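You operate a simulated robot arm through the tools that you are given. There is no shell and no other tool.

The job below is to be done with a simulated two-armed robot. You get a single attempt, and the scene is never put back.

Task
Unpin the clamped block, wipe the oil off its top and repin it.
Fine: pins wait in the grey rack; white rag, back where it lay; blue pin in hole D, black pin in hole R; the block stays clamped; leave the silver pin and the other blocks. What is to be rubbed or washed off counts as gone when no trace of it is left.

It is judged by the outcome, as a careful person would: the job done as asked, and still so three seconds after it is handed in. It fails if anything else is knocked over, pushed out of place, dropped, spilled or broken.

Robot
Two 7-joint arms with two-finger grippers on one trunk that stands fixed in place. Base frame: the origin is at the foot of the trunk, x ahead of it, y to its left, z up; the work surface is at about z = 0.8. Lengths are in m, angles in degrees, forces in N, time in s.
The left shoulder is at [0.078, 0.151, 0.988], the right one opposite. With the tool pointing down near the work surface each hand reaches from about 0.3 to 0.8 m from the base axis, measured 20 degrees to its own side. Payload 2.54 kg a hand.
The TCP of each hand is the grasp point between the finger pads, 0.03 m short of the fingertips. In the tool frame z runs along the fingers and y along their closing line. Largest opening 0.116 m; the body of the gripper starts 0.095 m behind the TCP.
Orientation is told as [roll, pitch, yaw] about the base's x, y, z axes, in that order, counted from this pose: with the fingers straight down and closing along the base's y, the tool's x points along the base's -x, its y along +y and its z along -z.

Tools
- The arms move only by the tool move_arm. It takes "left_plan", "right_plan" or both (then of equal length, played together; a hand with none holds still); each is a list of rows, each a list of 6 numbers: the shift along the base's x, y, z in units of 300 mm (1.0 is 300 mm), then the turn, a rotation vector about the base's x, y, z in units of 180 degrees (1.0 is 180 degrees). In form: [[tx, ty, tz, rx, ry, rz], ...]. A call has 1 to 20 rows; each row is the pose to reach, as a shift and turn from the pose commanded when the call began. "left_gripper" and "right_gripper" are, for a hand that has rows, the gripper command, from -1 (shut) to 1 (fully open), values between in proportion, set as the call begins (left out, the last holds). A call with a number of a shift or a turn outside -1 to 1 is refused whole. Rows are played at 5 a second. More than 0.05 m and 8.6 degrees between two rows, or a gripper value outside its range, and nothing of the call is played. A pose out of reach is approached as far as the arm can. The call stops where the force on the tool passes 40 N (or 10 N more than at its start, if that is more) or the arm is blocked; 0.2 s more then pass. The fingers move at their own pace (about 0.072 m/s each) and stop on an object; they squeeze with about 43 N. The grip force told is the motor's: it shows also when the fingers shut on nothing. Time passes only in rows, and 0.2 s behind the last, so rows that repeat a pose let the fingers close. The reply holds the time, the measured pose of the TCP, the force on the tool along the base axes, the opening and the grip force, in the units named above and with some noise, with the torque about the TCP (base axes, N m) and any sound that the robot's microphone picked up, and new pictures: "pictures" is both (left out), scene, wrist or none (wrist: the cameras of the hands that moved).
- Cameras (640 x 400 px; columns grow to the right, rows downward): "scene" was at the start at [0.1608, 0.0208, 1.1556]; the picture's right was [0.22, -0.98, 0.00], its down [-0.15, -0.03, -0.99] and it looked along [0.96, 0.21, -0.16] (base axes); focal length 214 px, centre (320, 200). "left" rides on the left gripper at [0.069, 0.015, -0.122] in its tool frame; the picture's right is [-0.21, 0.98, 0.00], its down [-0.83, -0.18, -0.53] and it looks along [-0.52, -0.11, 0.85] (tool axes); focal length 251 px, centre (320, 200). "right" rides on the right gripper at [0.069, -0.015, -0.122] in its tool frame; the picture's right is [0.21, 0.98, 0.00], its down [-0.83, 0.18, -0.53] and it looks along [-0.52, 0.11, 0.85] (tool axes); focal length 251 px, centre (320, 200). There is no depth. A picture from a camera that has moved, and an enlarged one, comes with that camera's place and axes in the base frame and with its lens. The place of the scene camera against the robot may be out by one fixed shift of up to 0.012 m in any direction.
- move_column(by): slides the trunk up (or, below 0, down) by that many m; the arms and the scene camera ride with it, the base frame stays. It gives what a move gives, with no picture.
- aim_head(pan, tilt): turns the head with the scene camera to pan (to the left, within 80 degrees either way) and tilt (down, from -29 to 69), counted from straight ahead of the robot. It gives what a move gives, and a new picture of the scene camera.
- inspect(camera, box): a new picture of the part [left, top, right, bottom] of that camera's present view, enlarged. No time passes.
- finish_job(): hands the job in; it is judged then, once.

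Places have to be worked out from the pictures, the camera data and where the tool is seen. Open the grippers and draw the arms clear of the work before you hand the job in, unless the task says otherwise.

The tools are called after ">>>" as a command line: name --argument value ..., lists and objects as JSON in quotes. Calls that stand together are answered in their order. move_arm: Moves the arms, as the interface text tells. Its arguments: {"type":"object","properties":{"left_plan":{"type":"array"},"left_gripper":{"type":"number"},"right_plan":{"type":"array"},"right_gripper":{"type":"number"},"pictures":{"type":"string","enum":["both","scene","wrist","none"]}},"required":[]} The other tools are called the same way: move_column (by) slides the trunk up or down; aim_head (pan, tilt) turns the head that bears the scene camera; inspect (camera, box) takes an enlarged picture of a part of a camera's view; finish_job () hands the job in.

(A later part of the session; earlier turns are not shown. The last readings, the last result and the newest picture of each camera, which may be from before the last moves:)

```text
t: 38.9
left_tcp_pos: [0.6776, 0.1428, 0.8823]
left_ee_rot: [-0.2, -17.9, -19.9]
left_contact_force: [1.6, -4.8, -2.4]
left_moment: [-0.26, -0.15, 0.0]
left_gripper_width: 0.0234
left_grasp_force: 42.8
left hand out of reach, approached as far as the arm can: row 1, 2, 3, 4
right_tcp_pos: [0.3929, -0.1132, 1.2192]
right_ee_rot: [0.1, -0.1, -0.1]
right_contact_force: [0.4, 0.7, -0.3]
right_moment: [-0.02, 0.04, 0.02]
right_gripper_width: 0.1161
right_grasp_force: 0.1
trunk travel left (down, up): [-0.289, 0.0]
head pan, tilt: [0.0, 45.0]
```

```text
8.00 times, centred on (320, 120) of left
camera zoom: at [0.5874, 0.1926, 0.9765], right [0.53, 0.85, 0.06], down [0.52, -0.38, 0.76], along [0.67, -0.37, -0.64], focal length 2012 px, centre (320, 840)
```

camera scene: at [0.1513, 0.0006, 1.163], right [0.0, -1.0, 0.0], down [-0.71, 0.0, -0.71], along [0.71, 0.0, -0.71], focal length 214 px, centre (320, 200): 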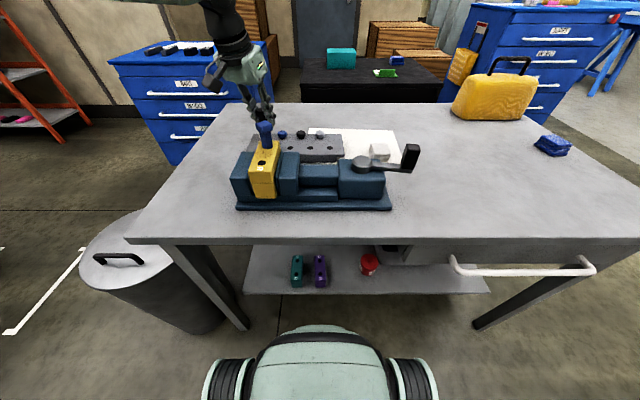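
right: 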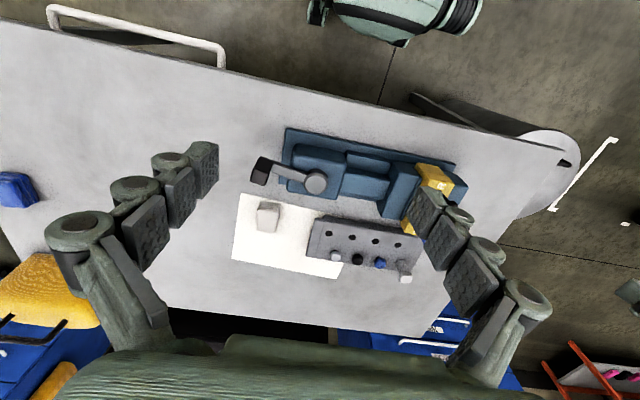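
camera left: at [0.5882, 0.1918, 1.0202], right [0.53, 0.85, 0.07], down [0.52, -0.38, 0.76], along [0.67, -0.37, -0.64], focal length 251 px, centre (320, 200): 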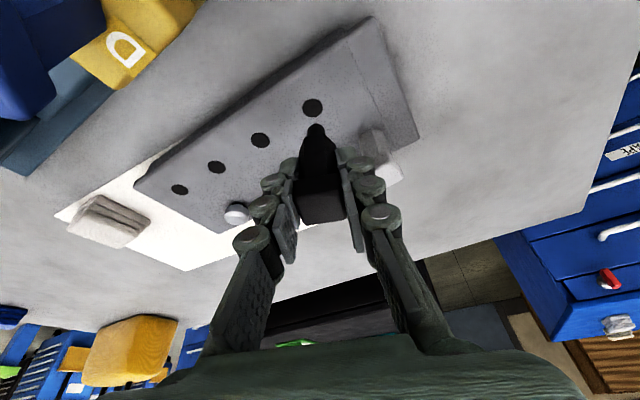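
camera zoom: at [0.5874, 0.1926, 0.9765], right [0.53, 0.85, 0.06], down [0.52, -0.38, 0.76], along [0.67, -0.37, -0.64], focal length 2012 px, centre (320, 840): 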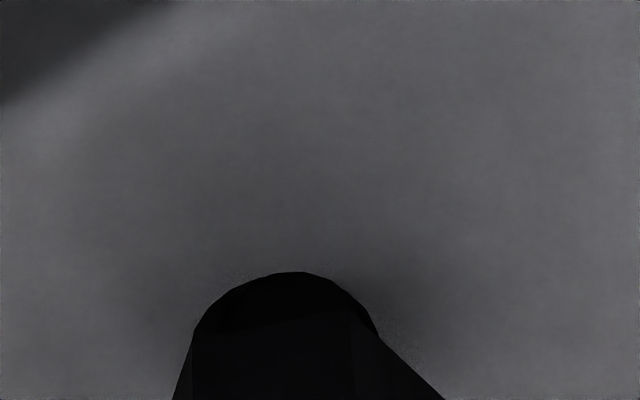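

The pin is well into the hole, but the arm is near its limit. I command just the remaining ~9 mm down.

>>> move_arm --left_plan '[[0, -0.003, -0.01, 0, 0, 0], [0, -0.003, -0.02, 0, 0, 0], [0, -0.003, -0.03, 0, 0, 0], [0, -0.003, -0.03, 0, 0, 0]]'

>>> inspect --camera "left" --box '[280, 95, 360, 145]'

```text
t: 39.9
left_tcp_pos: [0.6759, 0.1443, 0.8768]
left_ee_rot: [0.0, -18.1, -20.0]
left_contact_force: [4.7, -5.6, 2.5]
left_moment: [-0.28, -0.2, 0.01]
left_gripper_width: 0.0237
left_grasp_force: 43.0
right_tcp_pos: [0.3912, -0.1133, 1.2189]
right_ee_rot: [0.1, -0.2, -0.1]
right_contact_force: [0.0, -0.1, -0.3]
right_moment: [-0.01, -0.02, 0.0]
right_gripper_width: 0.1161
right_grasp_force: 0.1
trunk travel left (down, up): [-0.289, 0.0]
head pan, tilt: [0.0, 45.0]
camera scene: at [0.1516, 0.0002, 1.1629], right [0.0, -1.0, 0.0], down [-0.71, 0.0, -0.71], along [0.71, 0.0, -0.71], focal length 214 px, centre (320, 200)
camera left: at [0.5863, 0.1936, 0.9693], right [0.53, 0.85, 0.07], down [0.52, -0.38, 0.76], along [0.67, -0.37, -0.64], focal length 251 px, centre (320, 200)
```

scene: 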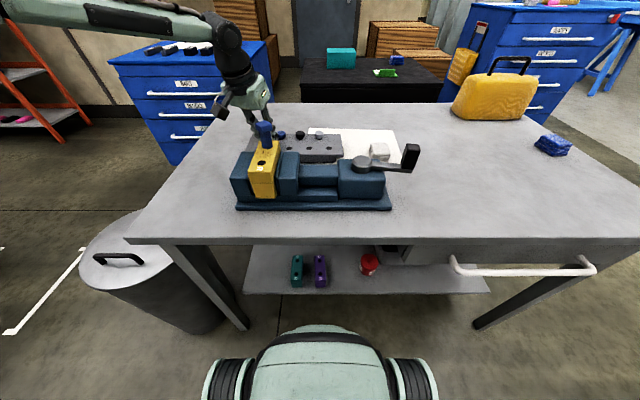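
left: 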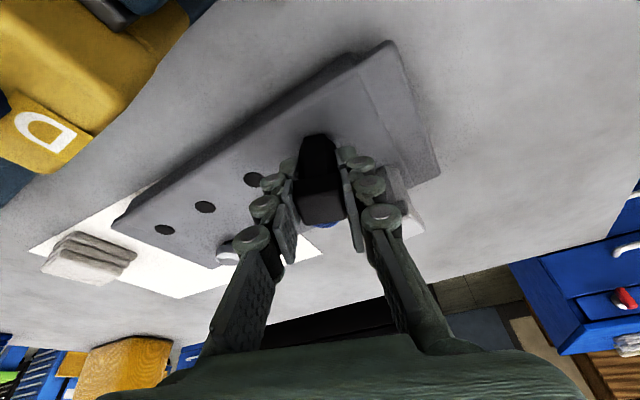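

```text
8.00 times, centred on (320, 120) of left
camera zoom: at [0.5863, 0.1936, 0.9693], right [0.53, 0.85, 0.07], down [0.52, -0.38, 0.76], along [0.67, -0.37, -0.64], focal length 2012 px, centre (320, 840)
```

zoom: 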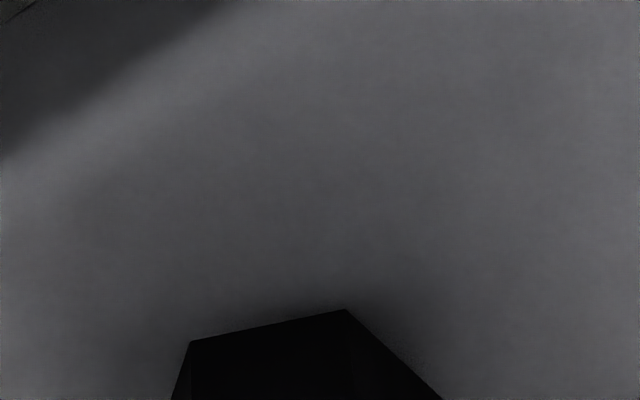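

The hex shoulder now covers the hole; a few newtons of side load remain from arm drift. I nudge back forward/inward and down 2–3 mm to seat it.

>>> move_arm --left_plan '[[0.005, -0.006, 0, 0, 0, 0], [0.006, -0.008, -0.006, 0, 0, 0], [0.006, -0.008, -0.01, 0, 0, 0], [0.006, -0.008, -0.01, 0, 0, 0]]' --pictures "none"

>>> inspect --camera "left" --box '[280, 95, 360, 145]'

```text
t: 40.9
left_tcp_pos: [0.6774, 0.145, 0.877]
left_ee_rot: [-0.1, -18.0, -20.0]
left_contact_force: [4.8, -5.2, 2.7]
left_moment: [-0.28, -0.24, -0.03]
left_gripper_width: 0.0235
left_grasp_force: 42.8
left hand out of reach, approached as far as the arm can: row 1, 2, 3, 4
right_tcp_pos: [0.3911, -0.113, 1.2196]
right_ee_rot: [0.1, -0.1, 0.0]
right_contact_force: [-0.2, 0.2, 0.8]
right_moment: [0.02, 0.02, 0.03]
right_gripper_width: 0.1162
right_grasp_force: 0.0
trunk travel left (down, up): [-0.289, 0.0]
head pan, tilt: [0.0, 45.0]
```

```text
8.00 times, centred on (320, 120) of left
camera zoom: at [0.5863, 0.1937, 0.9692], right [0.53, 0.85, 0.07], down [0.52, -0.38, 0.76], along [0.67, -0.37, -0.64], focal length 2012 px, centre (320, 840)
```

zoom: 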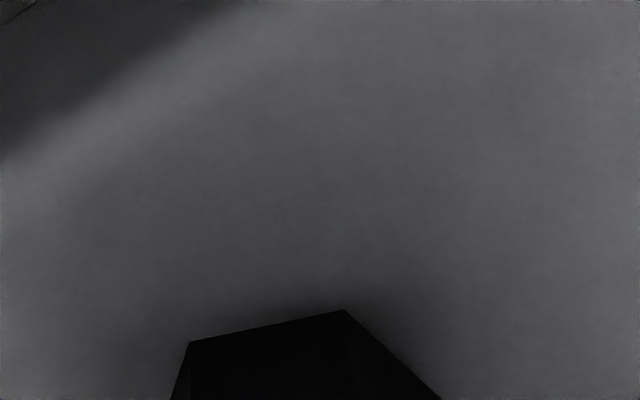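

It is within a few millimetres of seated; I open slightly to let it rest in the hole and then check it.

>>> move_arm --left_plan '[[0, 0, 0, 0, 0, 0], [0, 0, 0, 0, 0, 0], [0, 0, 0, 0, 0, 0]]' --left_gripper -0.3

>>> inspect --camera "left" --box '[240, 95, 400, 245]'

```text
t: 41.7
left_tcp_pos: [0.6767, 0.1439, 0.8758]
left_ee_rot: [-0.2, -18.0, -19.9]
left_contact_force: [-0.8, -0.4, 0.0]
left_moment: [-0.01, 0.03, -0.02]
left_gripper_width: 0.0405
left_grasp_force: 0.0
right_tcp_pos: [0.3918, -0.1141, 1.2198]
right_ee_rot: [0.1, -0.1, -0.1]
right_contact_force: [-0.5, 0.5, 0.1]
right_moment: [0.03, 0.02, 0.01]
right_gripper_width: 0.1157
right_grasp_force: 0.0
trunk travel left (down, up): [-0.289, 0.0]
head pan, tilt: [0.0, 45.0]
camera scene: at [0.1515, 0.0007, 1.1629], right [0.0, -1.0, 0.0], down [-0.71, 0.0, -0.71], along [0.71, 0.0, -0.71], focal length 214 px, centre (320, 200)
camera left: at [0.5861, 0.1941, 0.969], right [0.53, 0.85, 0.06], down [0.52, -0.38, 0.76], along [0.67, -0.37, -0.64], focal length 251 px, centre (320, 200)
```

scene: 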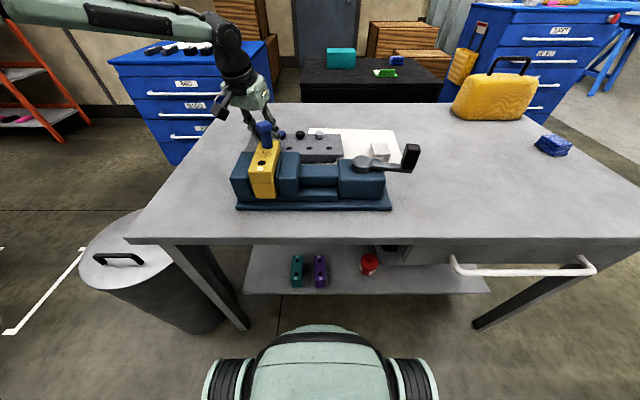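
left: 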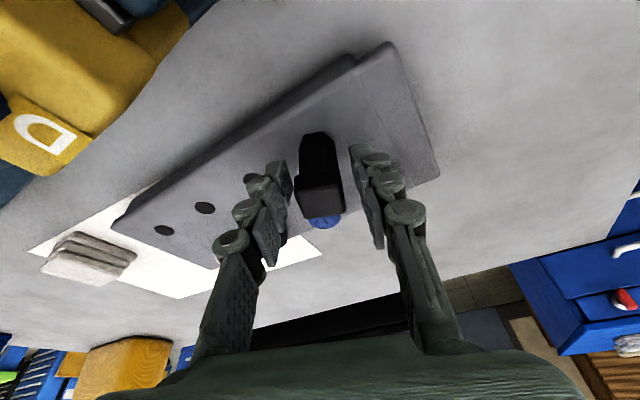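

```text
2.67 times, centred on (320, 170) of left
camera zoom: at [0.5861, 0.1941, 0.969], right [0.53, 0.85, 0.06], down [0.52, -0.38, 0.76], along [0.67, -0.37, -0.64], focal length 670 px, centre (320, 280)
```

zoom: 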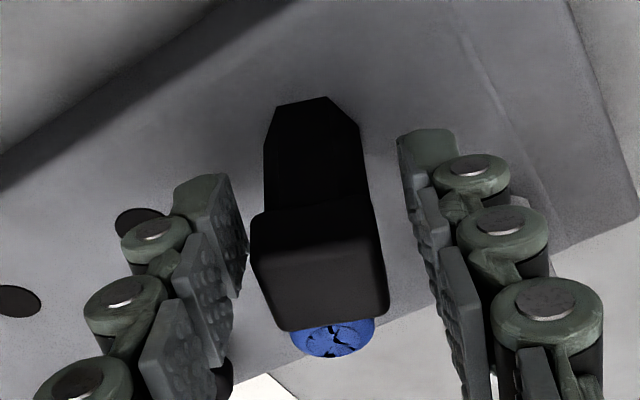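

The black pin stands in the fourth rack hole. I lift the hand straight up off it and look at the arm posture and the rack.

>>> move_arm --left_plan '[[0, 0, 0.06, 0, 0, 0], [0, 0, 0.13, 0, 0, 0], [0, 0, 0.2, 0, 0, 0], [0, 0, 0.28, 0, 0, 0]]' --pictures "wrist"

>>> aim_head --pan 35 --tilt 5

```text
t: 42.7
left_tcp_pos: [0.6764, 0.1441, 0.9609]
left_ee_rot: [0.0, -17.9, -20.0]
left_contact_force: [0.0, -0.5, -0.3]
left_moment: [0.06, 0.03, 0.01]
left_gripper_width: 0.0404
left_grasp_force: 0.1
right_tcp_pos: [0.391, -0.1139, 1.2184]
right_ee_rot: [0.2, -0.2, -0.1]
right_contact_force: [-0.9, -0.1, 0.9]
right_moment: [-0.01, -0.03, 0.01]
right_gripper_width: 0.116
right_grasp_force: 0.1
trunk travel left (down, up): [-0.289, 0.0]
head pan, tilt: [0.0, 45.0]
camera left: at [0.5862, 0.1943, 1.0544], right [0.53, 0.85, 0.07], down [0.52, -0.38, 0.76], along [0.67, -0.37, -0.64], focal length 251 px, centre (320, 200)
```

left: 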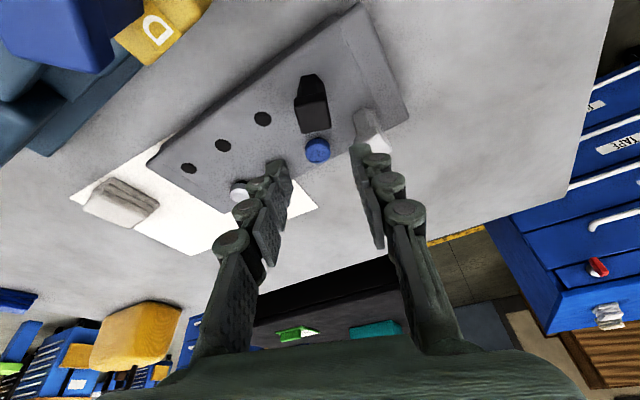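

```text
t: 43.8
left_tcp_pos: [0.6781, 0.1449, 0.9597]
left_ee_rot: [-0.1, -18.0, -19.9]
left_contact_force: [-0.1, 0.6, -0.6]
left_moment: [0.01, 0.0, 0.02]
left_gripper_width: 0.0406
left_grasp_force: 0.0
right_tcp_pos: [0.3904, -0.1134, 1.2189]
right_ee_rot: [0.0, 0.0, -0.2]
right_contact_force: [0.3, 0.0, -0.2]
right_moment: [0.01, -0.01, 0.03]
right_gripper_width: 0.116
right_grasp_force: 0.0
trunk travel left (down, up): [-0.289, 0.0]
head pan, tilt: [35.0, 5.0]
camera scene: at [0.1455, 0.0534, 1.2259], right [0.57, -0.82, 0.0], down [-0.07, -0.05, -1.0], along [0.82, 0.57, -0.09], focal length 214 px, centre (320, 200)
```

scene: 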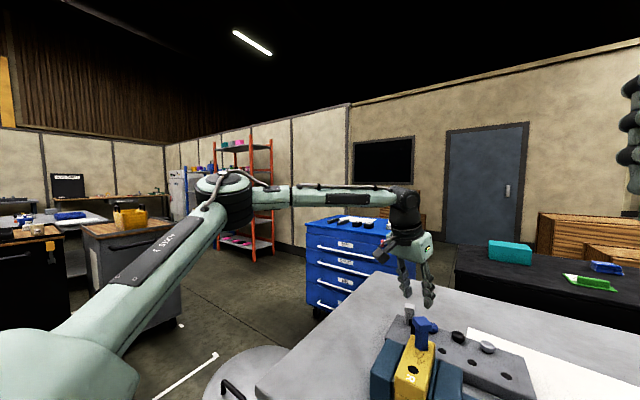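

The black pin is upright in the rack. With the gripper shut and empty I test whether the hand can get low over the third hole at a bigger lean, before committing the blue pin to it.

>>> move_arm --left_plan '[[0, -0.1, 0, 0, 0, 0], [0, -0.19, 0, 0, 0, 0], [0, -0.19, -0.03, -0.0068, -0.0188, 0], [0, -0.19, -0.06, -0.0133, -0.0365, 0], [0, -0.19, -0.12, -0.0133, -0.0365, 0], [0, -0.19, -0.18, -0.0133, -0.0365, 0], [0, -0.19, -0.22, -0.0133, -0.0365, 0], [0, -0.19, -0.26, -0.0133, -0.0365, 0], [0, -0.19, -0.28, -0.0133, -0.0365, 0]]' --left_gripper -1 --pictures "both"

```text
t: 45.8
left_tcp_pos: [0.6644, 0.1001, 0.8831]
left_ee_rot: [-0.1, -25.0, -20.0]
left_contact_force: [-0.3, 0.9, 0.3]
left_moment: [0.0, -0.01, -0.02]
left_gripper_width: 0.0001
left_grasp_force: 28.8
left hand out of reach, approached as far as the arm can: row 1, 2, 3, 4, 5, 6, 7, 8, 9
right_tcp_pos: [0.3914, -0.1131, 1.2188]
right_ee_rot: [0.2, -0.1, 0.0]
right_contact_force: [-0.1, -0.1, 0.2]
right_moment: [-0.01, -0.01, -0.01]
right_gripper_width: 0.1159
right_grasp_force: 0.0
trunk travel left (down, up): [-0.289, 0.0]
head pan, tilt: [35.0, 5.0]
camera scene: at [0.1454, 0.0534, 1.226], right [0.57, -0.82, 0.0], down [-0.07, -0.05, -1.0], along [0.82, 0.57, -0.09], focal length 214 px, centre (320, 200)
camera left: at [0.5649, 0.1546, 0.9631], right [0.52, 0.85, 0.09], down [0.43, -0.35, 0.83], along [0.74, -0.39, -0.55], focal length 251 px, centre (320, 200)
```

scene: 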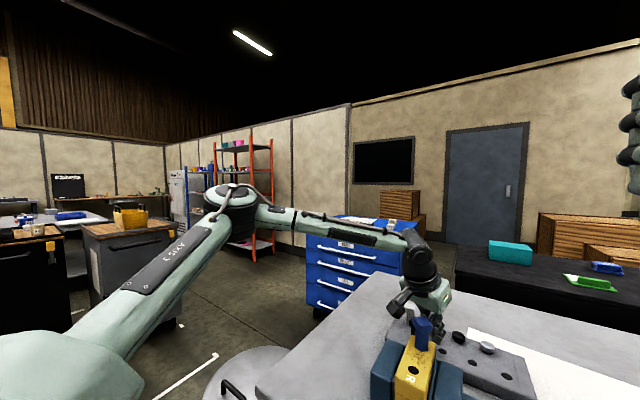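
left: 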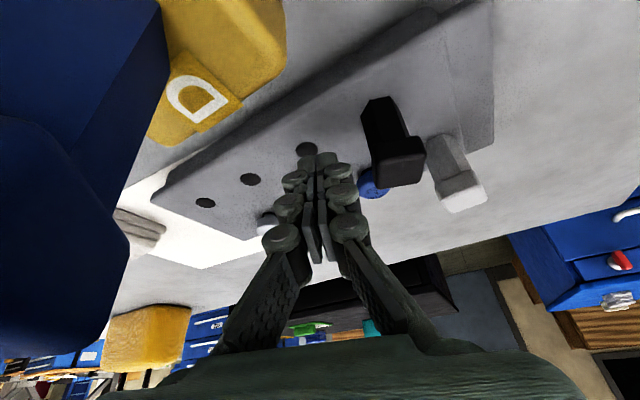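

The elbow stays locked, and the data fit a limit circle of ~0.41 m about (0.283, 0.395); the third hole will need about 33° lean at yaw ≈ -42, which fits. I raise the hand straight up, clear of the blue pin and rack.

>>> move_arm --left_plan '[[0, 0, 0.08, 0, 0, 0], [0, 0, 0.17, 0, 0, 0], [-0.05, 0.02, 0.27, 0, 0, 0], [-0.1, 0.05, 0.37, 0, 0, 0]]' --pictures "none"

>>> aim_head --pan 0 --tilt 45

>>> inspect --camera "scene" --box '[220, 90, 380, 190]'

>>> inspect --camera "left" --box '[0, 0, 640, 400]'

```text
t: 46.8
left_tcp_pos: [0.6339, 0.1164, 0.995]
left_ee_rot: [-0.1, -24.9, -20.0]
left_contact_force: [-0.5, 0.1, 0.2]
left_moment: [0.02, -0.02, -0.02]
left_gripper_width: 0.0003
left_grasp_force: 28.6
right_tcp_pos: [0.391, -0.1135, 1.2186]
right_ee_rot: [0.1, -0.1, -0.1]
right_contact_force: [0.2, 0.1, 0.6]
right_moment: [0.01, -0.02, -0.02]
right_gripper_width: 0.116
right_grasp_force: 0.1
trunk travel left (down, up): [-0.289, 0.0]
head pan, tilt: [35.0, 5.0]
```

```text
t: 47.8
left_tcp_pos: [0.6353, 0.1164, 0.9949]
left_ee_rot: [0.0, -24.9, -20.0]
left_contact_force: [0.8, 0.7, 0.0]
left_moment: [0.0, -0.02, -0.04]
left_gripper_width: 0.0
left_grasp_force: 28.3
right_tcp_pos: [0.3916, -0.1114, 1.2193]
right_ee_rot: [0.0, -0.1, -0.1]
right_contact_force: [-0.3, 0.4, 0.1]
right_moment: [0.02, 0.01, 0.02]
right_gripper_width: 0.1158
right_grasp_force: 0.1
trunk travel left (down, up): [-0.289, 0.0]
head pan, tilt: [0.0, 45.0]
camera scene: at [0.1515, 0.0008, 1.163], right [0.0, -1.0, 0.0], down [-0.71, 0.0, -0.71], along [0.71, 0.0, -0.71], focal length 214 px, centre (320, 200)
```

scene: 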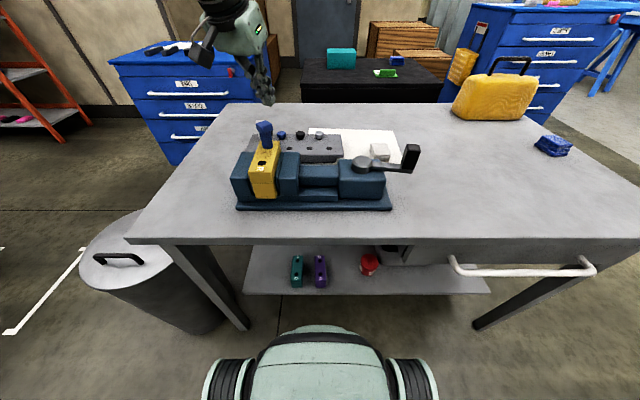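

```text
4.00 times, centred on (300, 140) of scene
camera zoom: at [0.1515, 0.0008, 1.163], right [0.0, -1.0, 0.0], down [-0.71, 0.0, -0.71], along [0.71, 0.0, -0.71], focal length 858 px, centre (400, 440)
```

zoom: 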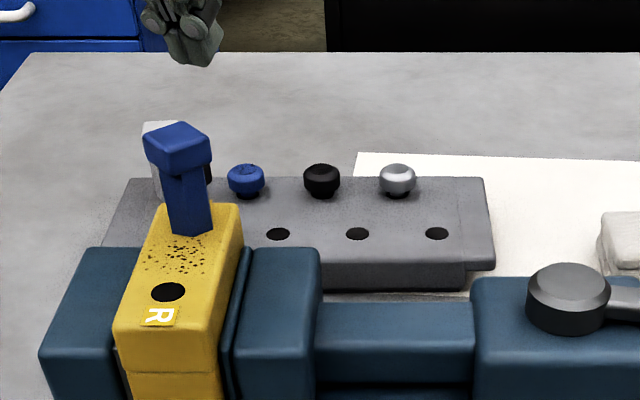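

```text
1.00 times, centred on (320, 200) of left (not enlarged: the box is as wide or as high as the picture)
camera zoom: at [0.5352, 0.1701, 1.0747], right [0.52, 0.85, 0.09], down [0.43, -0.35, 0.83], along [0.74, -0.39, -0.55], focal length 251 px, centre (320, 200)
```

zoom: 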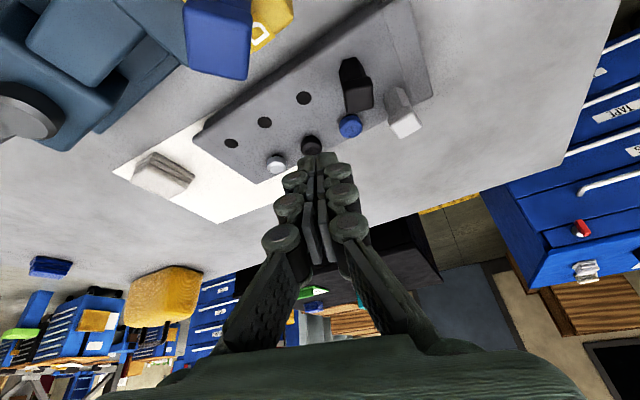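

I zoom in on the blue head to measure its present yaw and position.

>>> inspect --camera "scene" --box '[245, 110, 285, 135]'

>>> inspect --camera "left" --box '[160, 0, 320, 100]'

```text
16.00 times, centred on (265, 122) of scene
camera zoom: at [0.1515, 0.0008, 1.163], right [0.0, -1.0, 0.0], down [-0.71, 0.0, -0.71], along [0.71, 0.0, -0.71], focal length 3432 px, centre (1200, 1440)
```

zoom: 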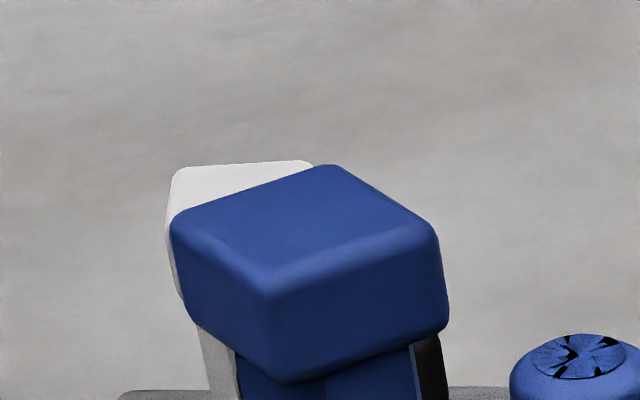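

```text
4.00 times, centred on (240, 50) of left
camera zoom: at [0.5352, 0.1701, 1.0747], right [0.52, 0.85, 0.09], down [0.43, -0.35, 0.83], along [0.74, -0.39, -0.55], focal length 1006 px, centre (640, 800)
```

zoom: 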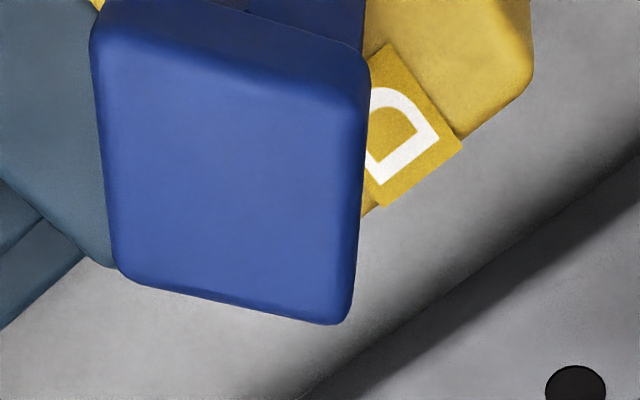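

Blue's yaw is about 43.5° and, with the better axes, its centre about (0.561, 0.1165). I bring the hand above it with yaw -46.5, gripper opened to about 60 mm.

>>> move_arm --left_plan '[[0, 0, 0.07, 0, 0, -0.037], [-0.05, 0, 0.133, 0, 0, -0.074], [-0.15, 0, 0.133, 0, 0, -0.11], [-0.245, 0, 0.133, 0, 0, -0.1472]]' --left_gripper 0 --pictures "none"

>>> move_arm --left_plan '[[0, 0, 0, -0.016, -0.015, 0], [0, 0, 0, -0.0322, -0.0306, 0], [0, 0, 0, -0.0322, -0.0306, 0]]' --pictures "both"

>>> inspect --camera "left" --box '[220, 80, 420, 205]'

```text
t: 48.8
left_tcp_pos: [0.5608, 0.1153, 1.0343]
left_ee_rot: [-0.1, -25.1, -46.7]
left_contact_force: [-0.1, -0.2, -0.8]
left_moment: [-0.01, -0.02, -0.03]
left_gripper_width: 0.0583
left_grasp_force: 0.2
right_tcp_pos: [0.392, -0.1141, 1.2198]
right_ee_rot: [0.1, -0.2, 0.0]
right_contact_force: [-0.4, -1.1, 0.4]
right_moment: [0.01, -0.02, -0.01]
right_gripper_width: 0.1157
right_grasp_force: 0.1
trunk travel left (down, up): [-0.289, 0.0]
head pan, tilt: [0.0, 45.0]
```

```text
t: 49.6
left_tcp_pos: [0.5617, 0.117, 1.0343]
left_ee_rot: [-0.1, -33.0, -46.5]
left_contact_force: [0.3, 0.1, -0.1]
left_moment: [-0.02, 0.02, 0.0]
left_gripper_width: 0.0583
left_grasp_force: 0.0
right_tcp_pos: [0.3921, -0.113, 1.2186]
right_ee_rot: [0.1, -0.1, -0.1]
right_contact_force: [0.1, 0.6, 0.3]
right_moment: [0.02, 0.0, 0.0]
right_gripper_width: 0.1158
right_grasp_force: 0.1
trunk travel left (down, up): [-0.289, 0.0]
head pan, tilt: [0.0, 45.0]
camera scene: at [0.1515, 0.0007, 1.1629], right [0.0, -1.0, 0.0], down [-0.71, 0.0, -0.71], along [0.71, 0.0, -0.71], focal length 214 px, centre (320, 200)
camera left: at [0.4889, 0.217, 1.0975], right [0.83, 0.54, 0.12], down [0.15, -0.42, 0.9], along [0.53, -0.73, -0.43], focal length 251 px, centre (320, 200)
```

scene: 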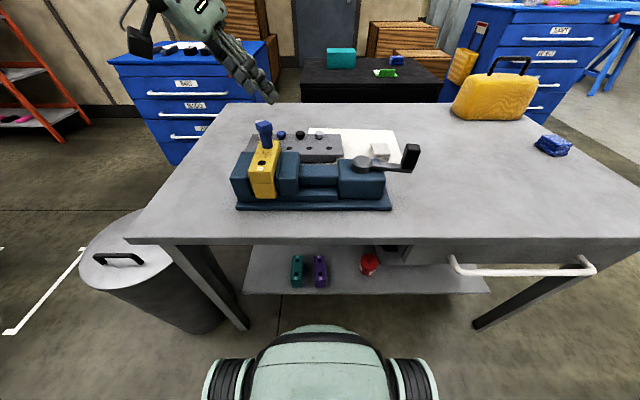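
left: 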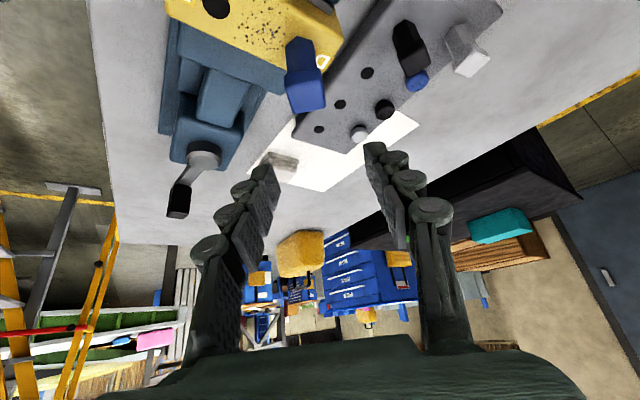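

```text
3.20 times, centred on (320, 142) of left
camera zoom: at [0.4889, 0.217, 1.0975], right [0.83, 0.54, 0.12], down [0.15, -0.42, 0.9], along [0.53, -0.73, -0.43], focal length 805 px, centre (320, 384)
```

zoom: 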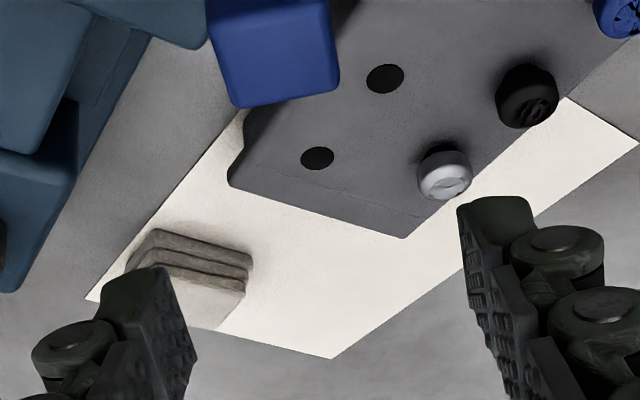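

Blue's head is centred between the fingers at about (0.561, 0.115). I lower straight down to grip height.

>>> move_arm --left_plan '[[0, -0.002, -0.1, 0, 0, 0], [0, -0.003, -0.2, 0, 0, 0], [0, -0.003, -0.285, 0, 0, 0], [0, -0.003, -0.285, 0, 0, 0]]' --pictures "both"

>>> inspect --camera "left" --box '[220, 80, 420, 240]'

>>> inspect --camera "scene" --box '[220, 90, 340, 165]'

```text
t: 50.6
left_tcp_pos: [0.5619, 0.1148, 0.9471]
left_ee_rot: [-0.1, -32.9, -46.5]
left_contact_force: [0.5, -1.1, -0.4]
left_moment: [0.03, 0.0, 0.0]
left_gripper_width: 0.0578
left_grasp_force: 0.2
right_tcp_pos: [0.3917, -0.1136, 1.2194]
right_ee_rot: [0.0, -0.1, -0.1]
right_contact_force: [0.3, 0.2, 0.4]
right_moment: [0.05, 0.01, 0.0]
right_gripper_width: 0.1159
right_grasp_force: 0.0
trunk travel left (down, up): [-0.289, 0.0]
head pan, tilt: [0.0, 45.0]
camera scene: at [0.1514, 0.0007, 1.163], right [0.0, -1.0, 0.0], down [-0.71, 0.0, -0.71], along [0.71, 0.0, -0.71], focal length 214 px, centre (320, 200)
camera left: at [0.4891, 0.216, 1.0109], right [0.83, 0.54, 0.12], down [0.15, -0.42, 0.9], along [0.53, -0.73, -0.43], focal length 251 px, centre (320, 200)
```

scene: 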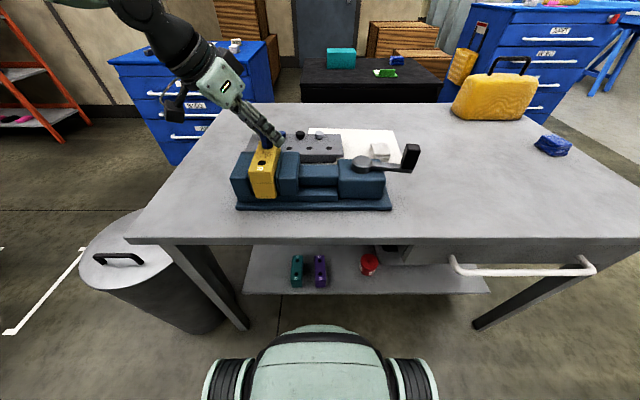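
left: 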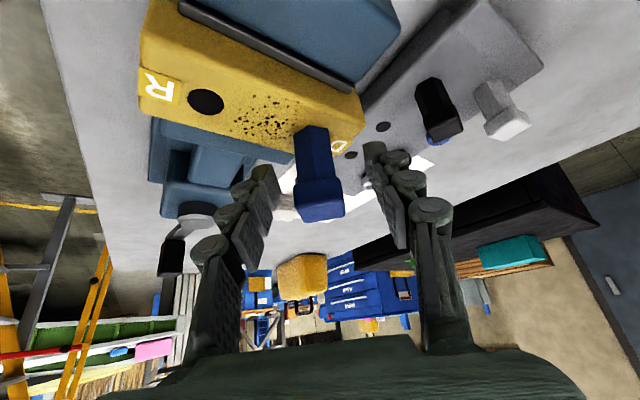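

```text
2.50 times, centred on (320, 160) of left
camera zoom: at [0.4891, 0.216, 1.0109], right [0.83, 0.54, 0.12], down [0.15, -0.42, 0.9], along [0.53, -0.73, -0.43], focal length 629 px, centre (320, 300)
```

zoom: 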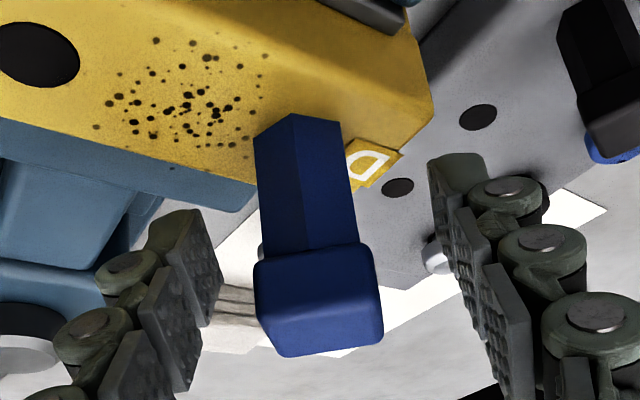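

```text
5.33 times, centred on (280, 128) of scene
camera zoom: at [0.1514, 0.0007, 1.163], right [0.0, -1.0, 0.0], down [-0.71, 0.0, -0.71], along [0.71, 0.0, -0.71], focal length 1144 px, centre (533, 587)
```

zoom: 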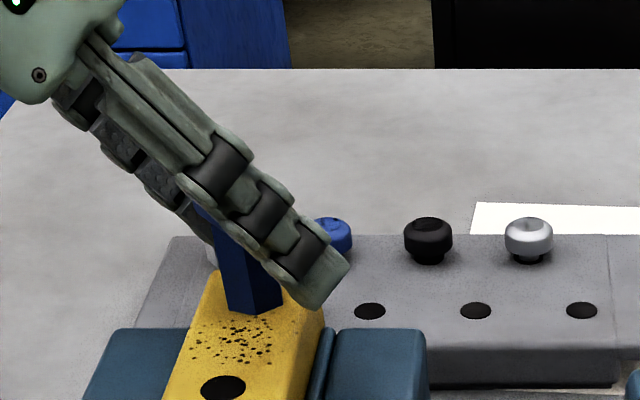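

Head well centred between the pads. I raise 2 mm for margin and close.

>>> move_arm --left_plan '[[0, 0, 0.007, 0, 0, 0], [0, 0, 0.007, 0, 0, 0], [0, 0, 0.007, 0, 0, 0], [0, 0, 0.007, 0, 0, 0], [0, 0, 0.007, 0, 0, 0]]' --left_gripper -1 --pictures "wrist"

```text
t: 51.8
left_tcp_pos: [0.5614, 0.116, 0.9508]
left_ee_rot: [-0.1, -32.9, -46.4]
left_contact_force: [0.0, -0.2, -0.5]
left_moment: [0.02, -0.03, 0.02]
left_gripper_width: 0.0238
left_grasp_force: 42.9
right_tcp_pos: [0.3908, -0.1141, 1.2192]
right_ee_rot: [0.1, -0.1, -0.1]
right_contact_force: [-0.8, -0.3, -0.1]
right_moment: [-0.01, -0.01, 0.01]
right_gripper_width: 0.1158
right_grasp_force: 0.2
trunk travel left (down, up): [-0.289, 0.0]
head pan, tilt: [0.0, 45.0]
camera left: at [0.4891, 0.216, 1.0136], right [0.83, 0.54, 0.12], down [0.15, -0.42, 0.9], along [0.53, -0.73, -0.43], focal length 251 px, centre (320, 200)
```

left: 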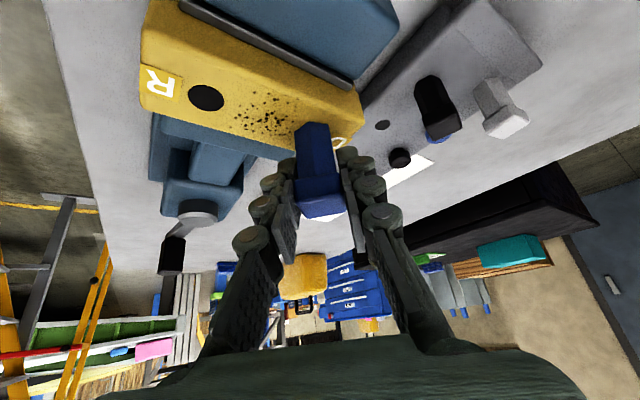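

Blue pin gripped (width 0.0238), D reference TCP (0.5616, 0.1155, 0.950). I lift it out and carry it over to above the third rack hole.

>>> move_arm --left_plan '[[0, 0, 0.03, 0, 0, 0], [0, 0, 0.07, 0, 0, 0], [0, 0, 0.12, 0, 0, 0], [0, 0, 0.16, 0, 0, 0], [0.13, -0.03, 0.16, 0, 0, 0.008], [0.26, -0.06, 0.12, 0, 0, 0.016], [0.34, -0.08, 0.04, 0, 0, 0.025], [0.392, -0.092, -0.04, 0, 0, 0.025], [0.392, -0.092, -0.07, 0, 0, 0.025]]' --pictures "both"

>>> inspect --camera "left" --box '[240, 60, 400, 160]'

```text
t: 53.8
left_tcp_pos: [0.6788, 0.0883, 0.9306]
left_ee_rot: [-0.1, -33.0, -42.0]
left_contact_force: [0.0, 1.0, -0.5]
left_moment: [0.03, 0.0, 0.02]
left_gripper_width: 0.0243
left_grasp_force: 42.9
right_tcp_pos: [0.3925, -0.1129, 1.2188]
right_ee_rot: [0.1, -0.1, -0.2]
right_contact_force: [0.5, -0.8, -0.1]
right_moment: [0.01, -0.01, -0.02]
right_gripper_width: 0.1157
right_grasp_force: 0.1
trunk travel left (down, up): [-0.289, 0.0]
head pan, tilt: [0.0, 45.0]
camera scene: at [0.1515, 0.0007, 1.163], right [0.0, -1.0, 0.0], down [-0.71, 0.0, -0.71], along [0.71, 0.0, -0.71], focal length 214 px, centre (320, 200)
camera left: at [0.5988, 0.1822, 0.9935], right [0.79, 0.61, 0.12], down [0.18, -0.4, 0.9], along [0.59, -0.69, -0.43], focal length 251 px, centre (320, 200)
```

scene: 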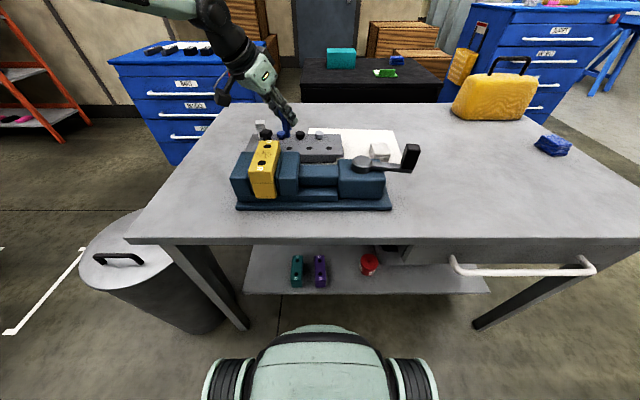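
left: 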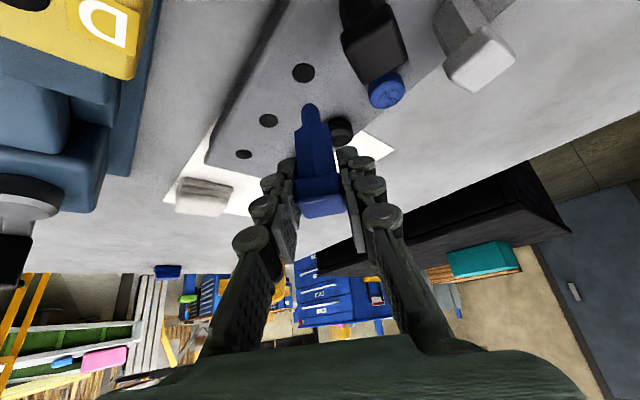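

```text
4.00 times, centred on (320, 110) of left
camera zoom: at [0.5988, 0.1822, 0.9935], right [0.79, 0.61, 0.12], down [0.18, -0.4, 0.9], along [0.59, -0.69, -0.43], focal length 1006 px, centre (320, 560)
```

zoom: 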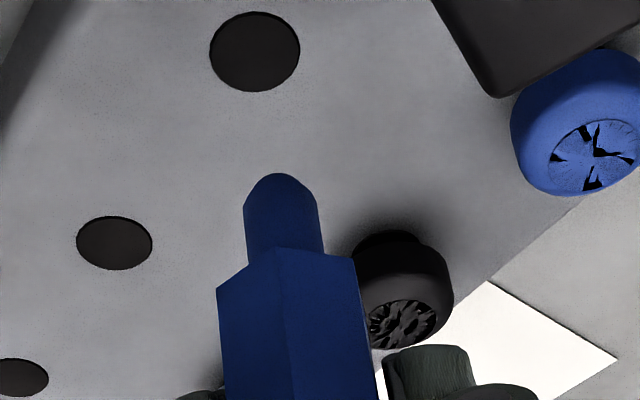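

The blue pin hangs vertical over the third hole, nearly aligned. I come down 24 mm with a small correction and re-check.

>>> move_arm --left_plan '[[-0.004, 0.001, -0.04, 0, 0, 0], [-0.005, 0.001, -0.08, 0, 0, 0], [-0.005, 0.001, -0.08, 0, 0, 0]]' --pictures "none"

>>> inspect --camera "left" --box '[270, 70, 350, 120]'

```text
t: 54.6
left_tcp_pos: [0.6777, 0.0885, 0.9058]
left_ee_rot: [-0.1, -33.0, -42.1]
left_contact_force: [-0.1, 0.5, -0.2]
left_moment: [0.0, 0.04, 0.01]
left_gripper_width: 0.024
left_grasp_force: 42.7
right_tcp_pos: [0.3922, -0.1133, 1.2183]
right_ee_rot: [0.1, -0.1, 0.0]
right_contact_force: [0.1, -0.5, 0.2]
right_moment: [-0.04, -0.05, -0.01]
right_gripper_width: 0.1161
right_grasp_force: 0.0
trunk travel left (down, up): [-0.289, 0.0]
head pan, tilt: [0.0, 45.0]
```

```text
8.00 times, centred on (310, 95) of left
camera zoom: at [0.5971, 0.1826, 0.9687], right [0.79, 0.61, 0.12], down [0.18, -0.4, 0.9], along [0.59, -0.69, -0.43], focal length 2012 px, centre (400, 1040)
```

zoom: 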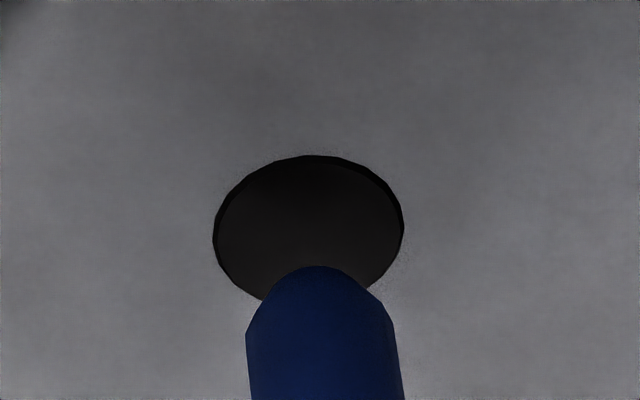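

Predicted axis and hole centre agree to within half a millimetre. I lower the pin into the hole in steps.

>>> move_arm --left_plan '[[0, 0, -0.015, 0, 0, 0], [0, 0, -0.03, 0, 0, 0], [0, 0, -0.042, 0, 0, 0], [0, 0, -0.055, 0, 0, 0], [0, 0, -0.055, 0, 0, 0]]' --pictures "none"

>>> inspect --camera "left" --box '[270, 70, 350, 120]'

```text
t: 55.8
left_tcp_pos: [0.6778, 0.087, 0.8886]
left_ee_rot: [-0.1, -32.8, -42.0]
left_contact_force: [0.0, 0.7, -0.3]
left_moment: [-0.01, 0.01, 0.01]
left_gripper_width: 0.0239
left_grasp_force: 43.1
right_tcp_pos: [0.3923, -0.1129, 1.2195]
right_ee_rot: [0.1, -0.1, 0.0]
right_contact_force: [-0.2, 0.8, 0.5]
right_moment: [0.0, -0.02, -0.02]
right_gripper_width: 0.1163
right_grasp_force: 0.0
trunk travel left (down, up): [-0.289, 0.0]
head pan, tilt: [0.0, 45.0]
```

```text
8.00 times, centred on (310, 95) of left
camera zoom: at [0.5973, 0.1824, 0.9525], right [0.79, 0.6, 0.12], down [0.18, -0.4, 0.9], along [0.59, -0.69, -0.43], focal length 2012 px, centre (400, 1040)
```

zoom: 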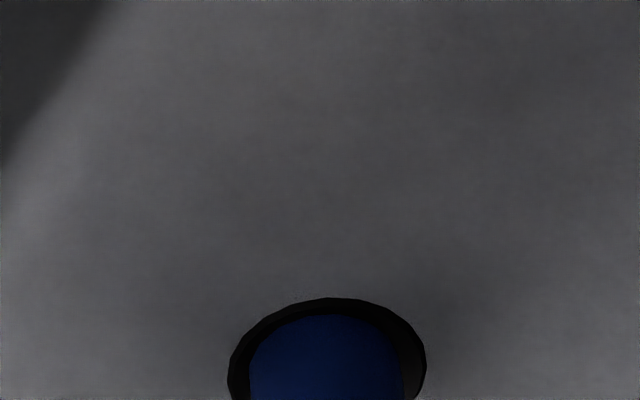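

The shank is inside the hole, centred, with no force. I lower the remaining ~12 mm to seat it.

>>> move_arm --left_plan '[[0, 0, -0.012, 0, 0, 0], [0, 0, -0.024, 0, 0, 0], [0, 0, -0.034, 0, 0, 0], [0, 0, -0.041, 0, 0, 0], [0, 0, -0.041, 0, 0, 0]]' --pictures "none"

>>> inspect --camera "left" --box '[260, 70, 420, 170]'

```text
t: 57.0
left_tcp_pos: [0.6775, 0.0869, 0.8769]
left_ee_rot: [-0.1, -32.9, -41.9]
left_contact_force: [-0.2, -0.4, -0.8]
left_moment: [-0.01, -0.03, 0.0]
left_gripper_width: 0.0244
left_grasp_force: 42.9
right_tcp_pos: [0.3916, -0.1121, 1.2177]
right_ee_rot: [0.2, -0.1, -0.2]
right_contact_force: [-1.1, 0.7, -0.5]
right_moment: [-0.02, -0.02, 0.03]
right_gripper_width: 0.1159
right_grasp_force: 0.1
trunk travel left (down, up): [-0.289, 0.0]
head pan, tilt: [0.0, 45.0]
```

```text
4.00 times, centred on (340, 120) of left
camera zoom: at [0.5974, 0.1823, 0.9398], right [0.79, 0.61, 0.12], down [0.18, -0.4, 0.9], along [0.59, -0.69, -0.43], focal length 1006 px, centre (240, 520)
```

zoom: 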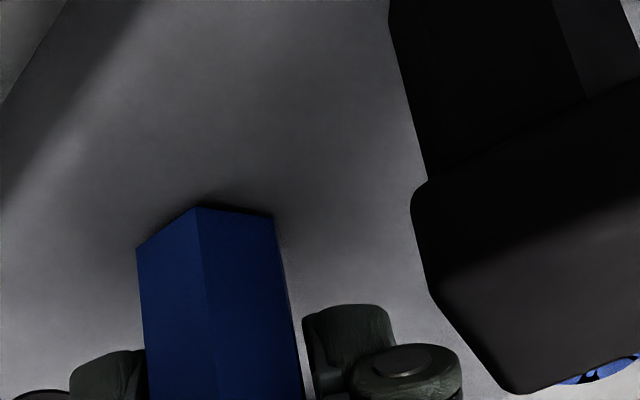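

A thin dark gap remains under the hex; I lower until it touches.

>>> move_arm --left_plan '[[0, 0, -0.004, 0, 0, 0], [0, 0, -0.008, 0, 0, 0], [0, 0, -0.011, 0, 0, 0]]' --pictures "none"

>>> inspect --camera "left" --box '[260, 70, 420, 170]'

```text
t: 57.8
left_tcp_pos: [0.6778, 0.0883, 0.8729]
left_ee_rot: [0.0, -33.0, -42.1]
left_contact_force: [0.5, -0.1, -1.1]
left_moment: [-0.03, 0.0, -0.01]
left_gripper_width: 0.0242
left_grasp_force: 43.2
right_tcp_pos: [0.3908, -0.1126, 1.2185]
right_ee_rot: [0.1, -0.1, -0.1]
right_contact_force: [-0.9, 0.0, -0.2]
right_moment: [-0.05, 0.0, 0.03]
right_gripper_width: 0.1159
right_grasp_force: 0.1
trunk travel left (down, up): [-0.289, 0.0]
head pan, tilt: [0.0, 45.0]
```

```text
4.00 times, centred on (340, 120) of left
camera zoom: at [0.5974, 0.1824, 0.9366], right [0.79, 0.61, 0.12], down [0.18, -0.4, 0.9], along [0.59, -0.69, -0.43], focal length 1006 px, centre (240, 520)
```

zoom: 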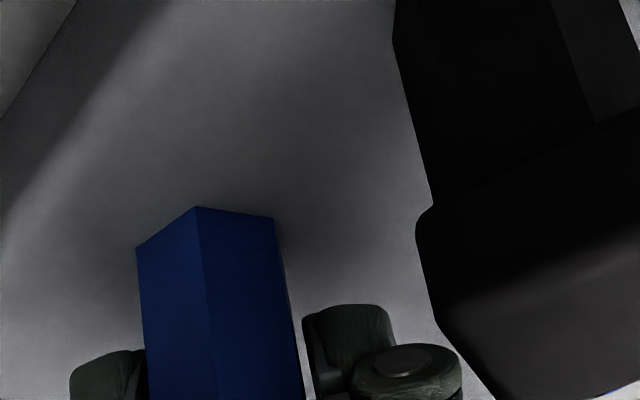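

Almost there; 2 mm more.

>>> move_arm --left_plan '[[0, 0, -0.004, 0, 0, 0], [0, 0, -0.007, 0, 0, 0], [0, 0, -0.007, 0, 0, 0]]' --pictures "none"

```text
t: 58.6
left_tcp_pos: [0.6768, 0.0882, 0.8737]
left_ee_rot: [0.0, -33.1, -42.1]
left_contact_force: [0.7, 1.3, 7.0]
left_moment: [0.07, 0.04, 0.0]
left_gripper_width: 0.024
left_grasp_force: 42.8
right_tcp_pos: [0.3906, -0.1129, 1.2204]
right_ee_rot: [0.1, -0.1, 0.0]
right_contact_force: [-0.9, -0.3, -0.2]
right_moment: [-0.01, 0.01, 0.0]
right_gripper_width: 0.1161
right_grasp_force: 0.1
trunk travel left (down, up): [-0.289, 0.0]
head pan, tilt: [0.0, 45.0]
```

Seated with 7 N. I open slightly, check, and lift straight up.

>>> move_arm --left_plan '[[0, 0, 0.002, 0, 0, 0], [0, 0, 0.002, 0, 0, 0], [0, 0, 0.002, 0, 0, 0], [0, 0, 0.05, 0, 0, 0], [0, 0, 0.12, 0, 0, 0], [0, 0, 0.2, 0, 0, 0], [0, 0, 0.3, 0, 0, 0]]' --left_gripper -0.36

>>> inspect --camera "scene" --box '[220, 90, 380, 190]'

```text
t: 60.2
left_tcp_pos: [0.678, 0.0873, 0.9619]
left_ee_rot: [0.0, -33.0, -42.0]
left_contact_force: [0.3, -0.2, -0.9]
left_moment: [0.02, 0.0, -0.03]
left_gripper_width: 0.0372
left_grasp_force: 0.1
right_tcp_pos: [0.3913, -0.1122, 1.2206]
right_ee_rot: [0.1, -0.1, -0.1]
right_contact_force: [-0.2, 0.3, -0.3]
right_moment: [0.02, 0.0, 0.0]
right_gripper_width: 0.1162
right_grasp_force: 0.1
trunk travel left (down, up): [-0.289, 0.0]
head pan, tilt: [0.0, 45.0]
camera scene: at [0.1512, 0.0006, 1.163], right [0.0, -1.0, 0.0], down [-0.71, 0.0, -0.71], along [0.71, 0.0, -0.71], focal length 214 px, centre (320, 200)
camera left: at [0.5971, 0.1822, 1.0253], right [0.79, 0.6, 0.12], down [0.18, -0.4, 0.9], along [0.59, -0.69, -0.43], focal length 251 px, centre (320, 200)
```

scene: 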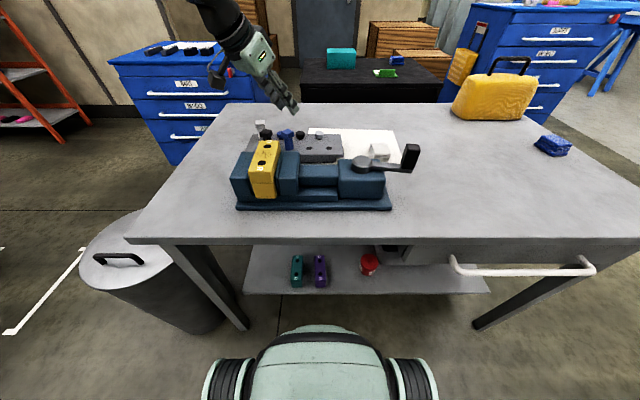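
left: 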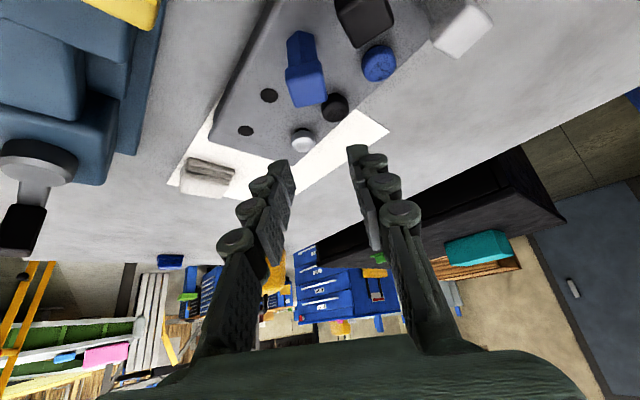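

```text
4.00 times, centred on (300, 140) of scene
camera zoom: at [0.1512, 0.0006, 1.163], right [0.0, -1.0, 0.0], down [-0.71, 0.0, -0.71], along [0.71, 0.0, -0.71], focal length 858 px, centre (400, 440)
```

zoom: 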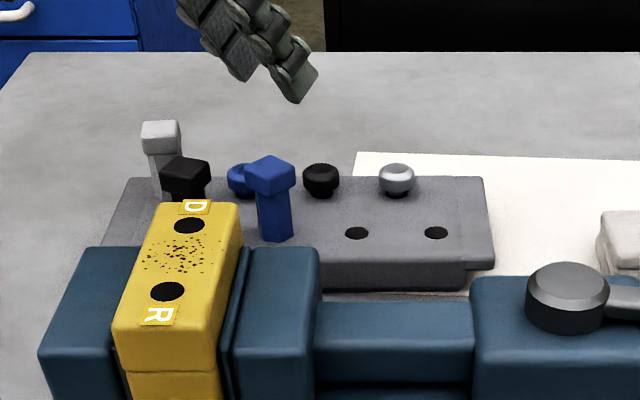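

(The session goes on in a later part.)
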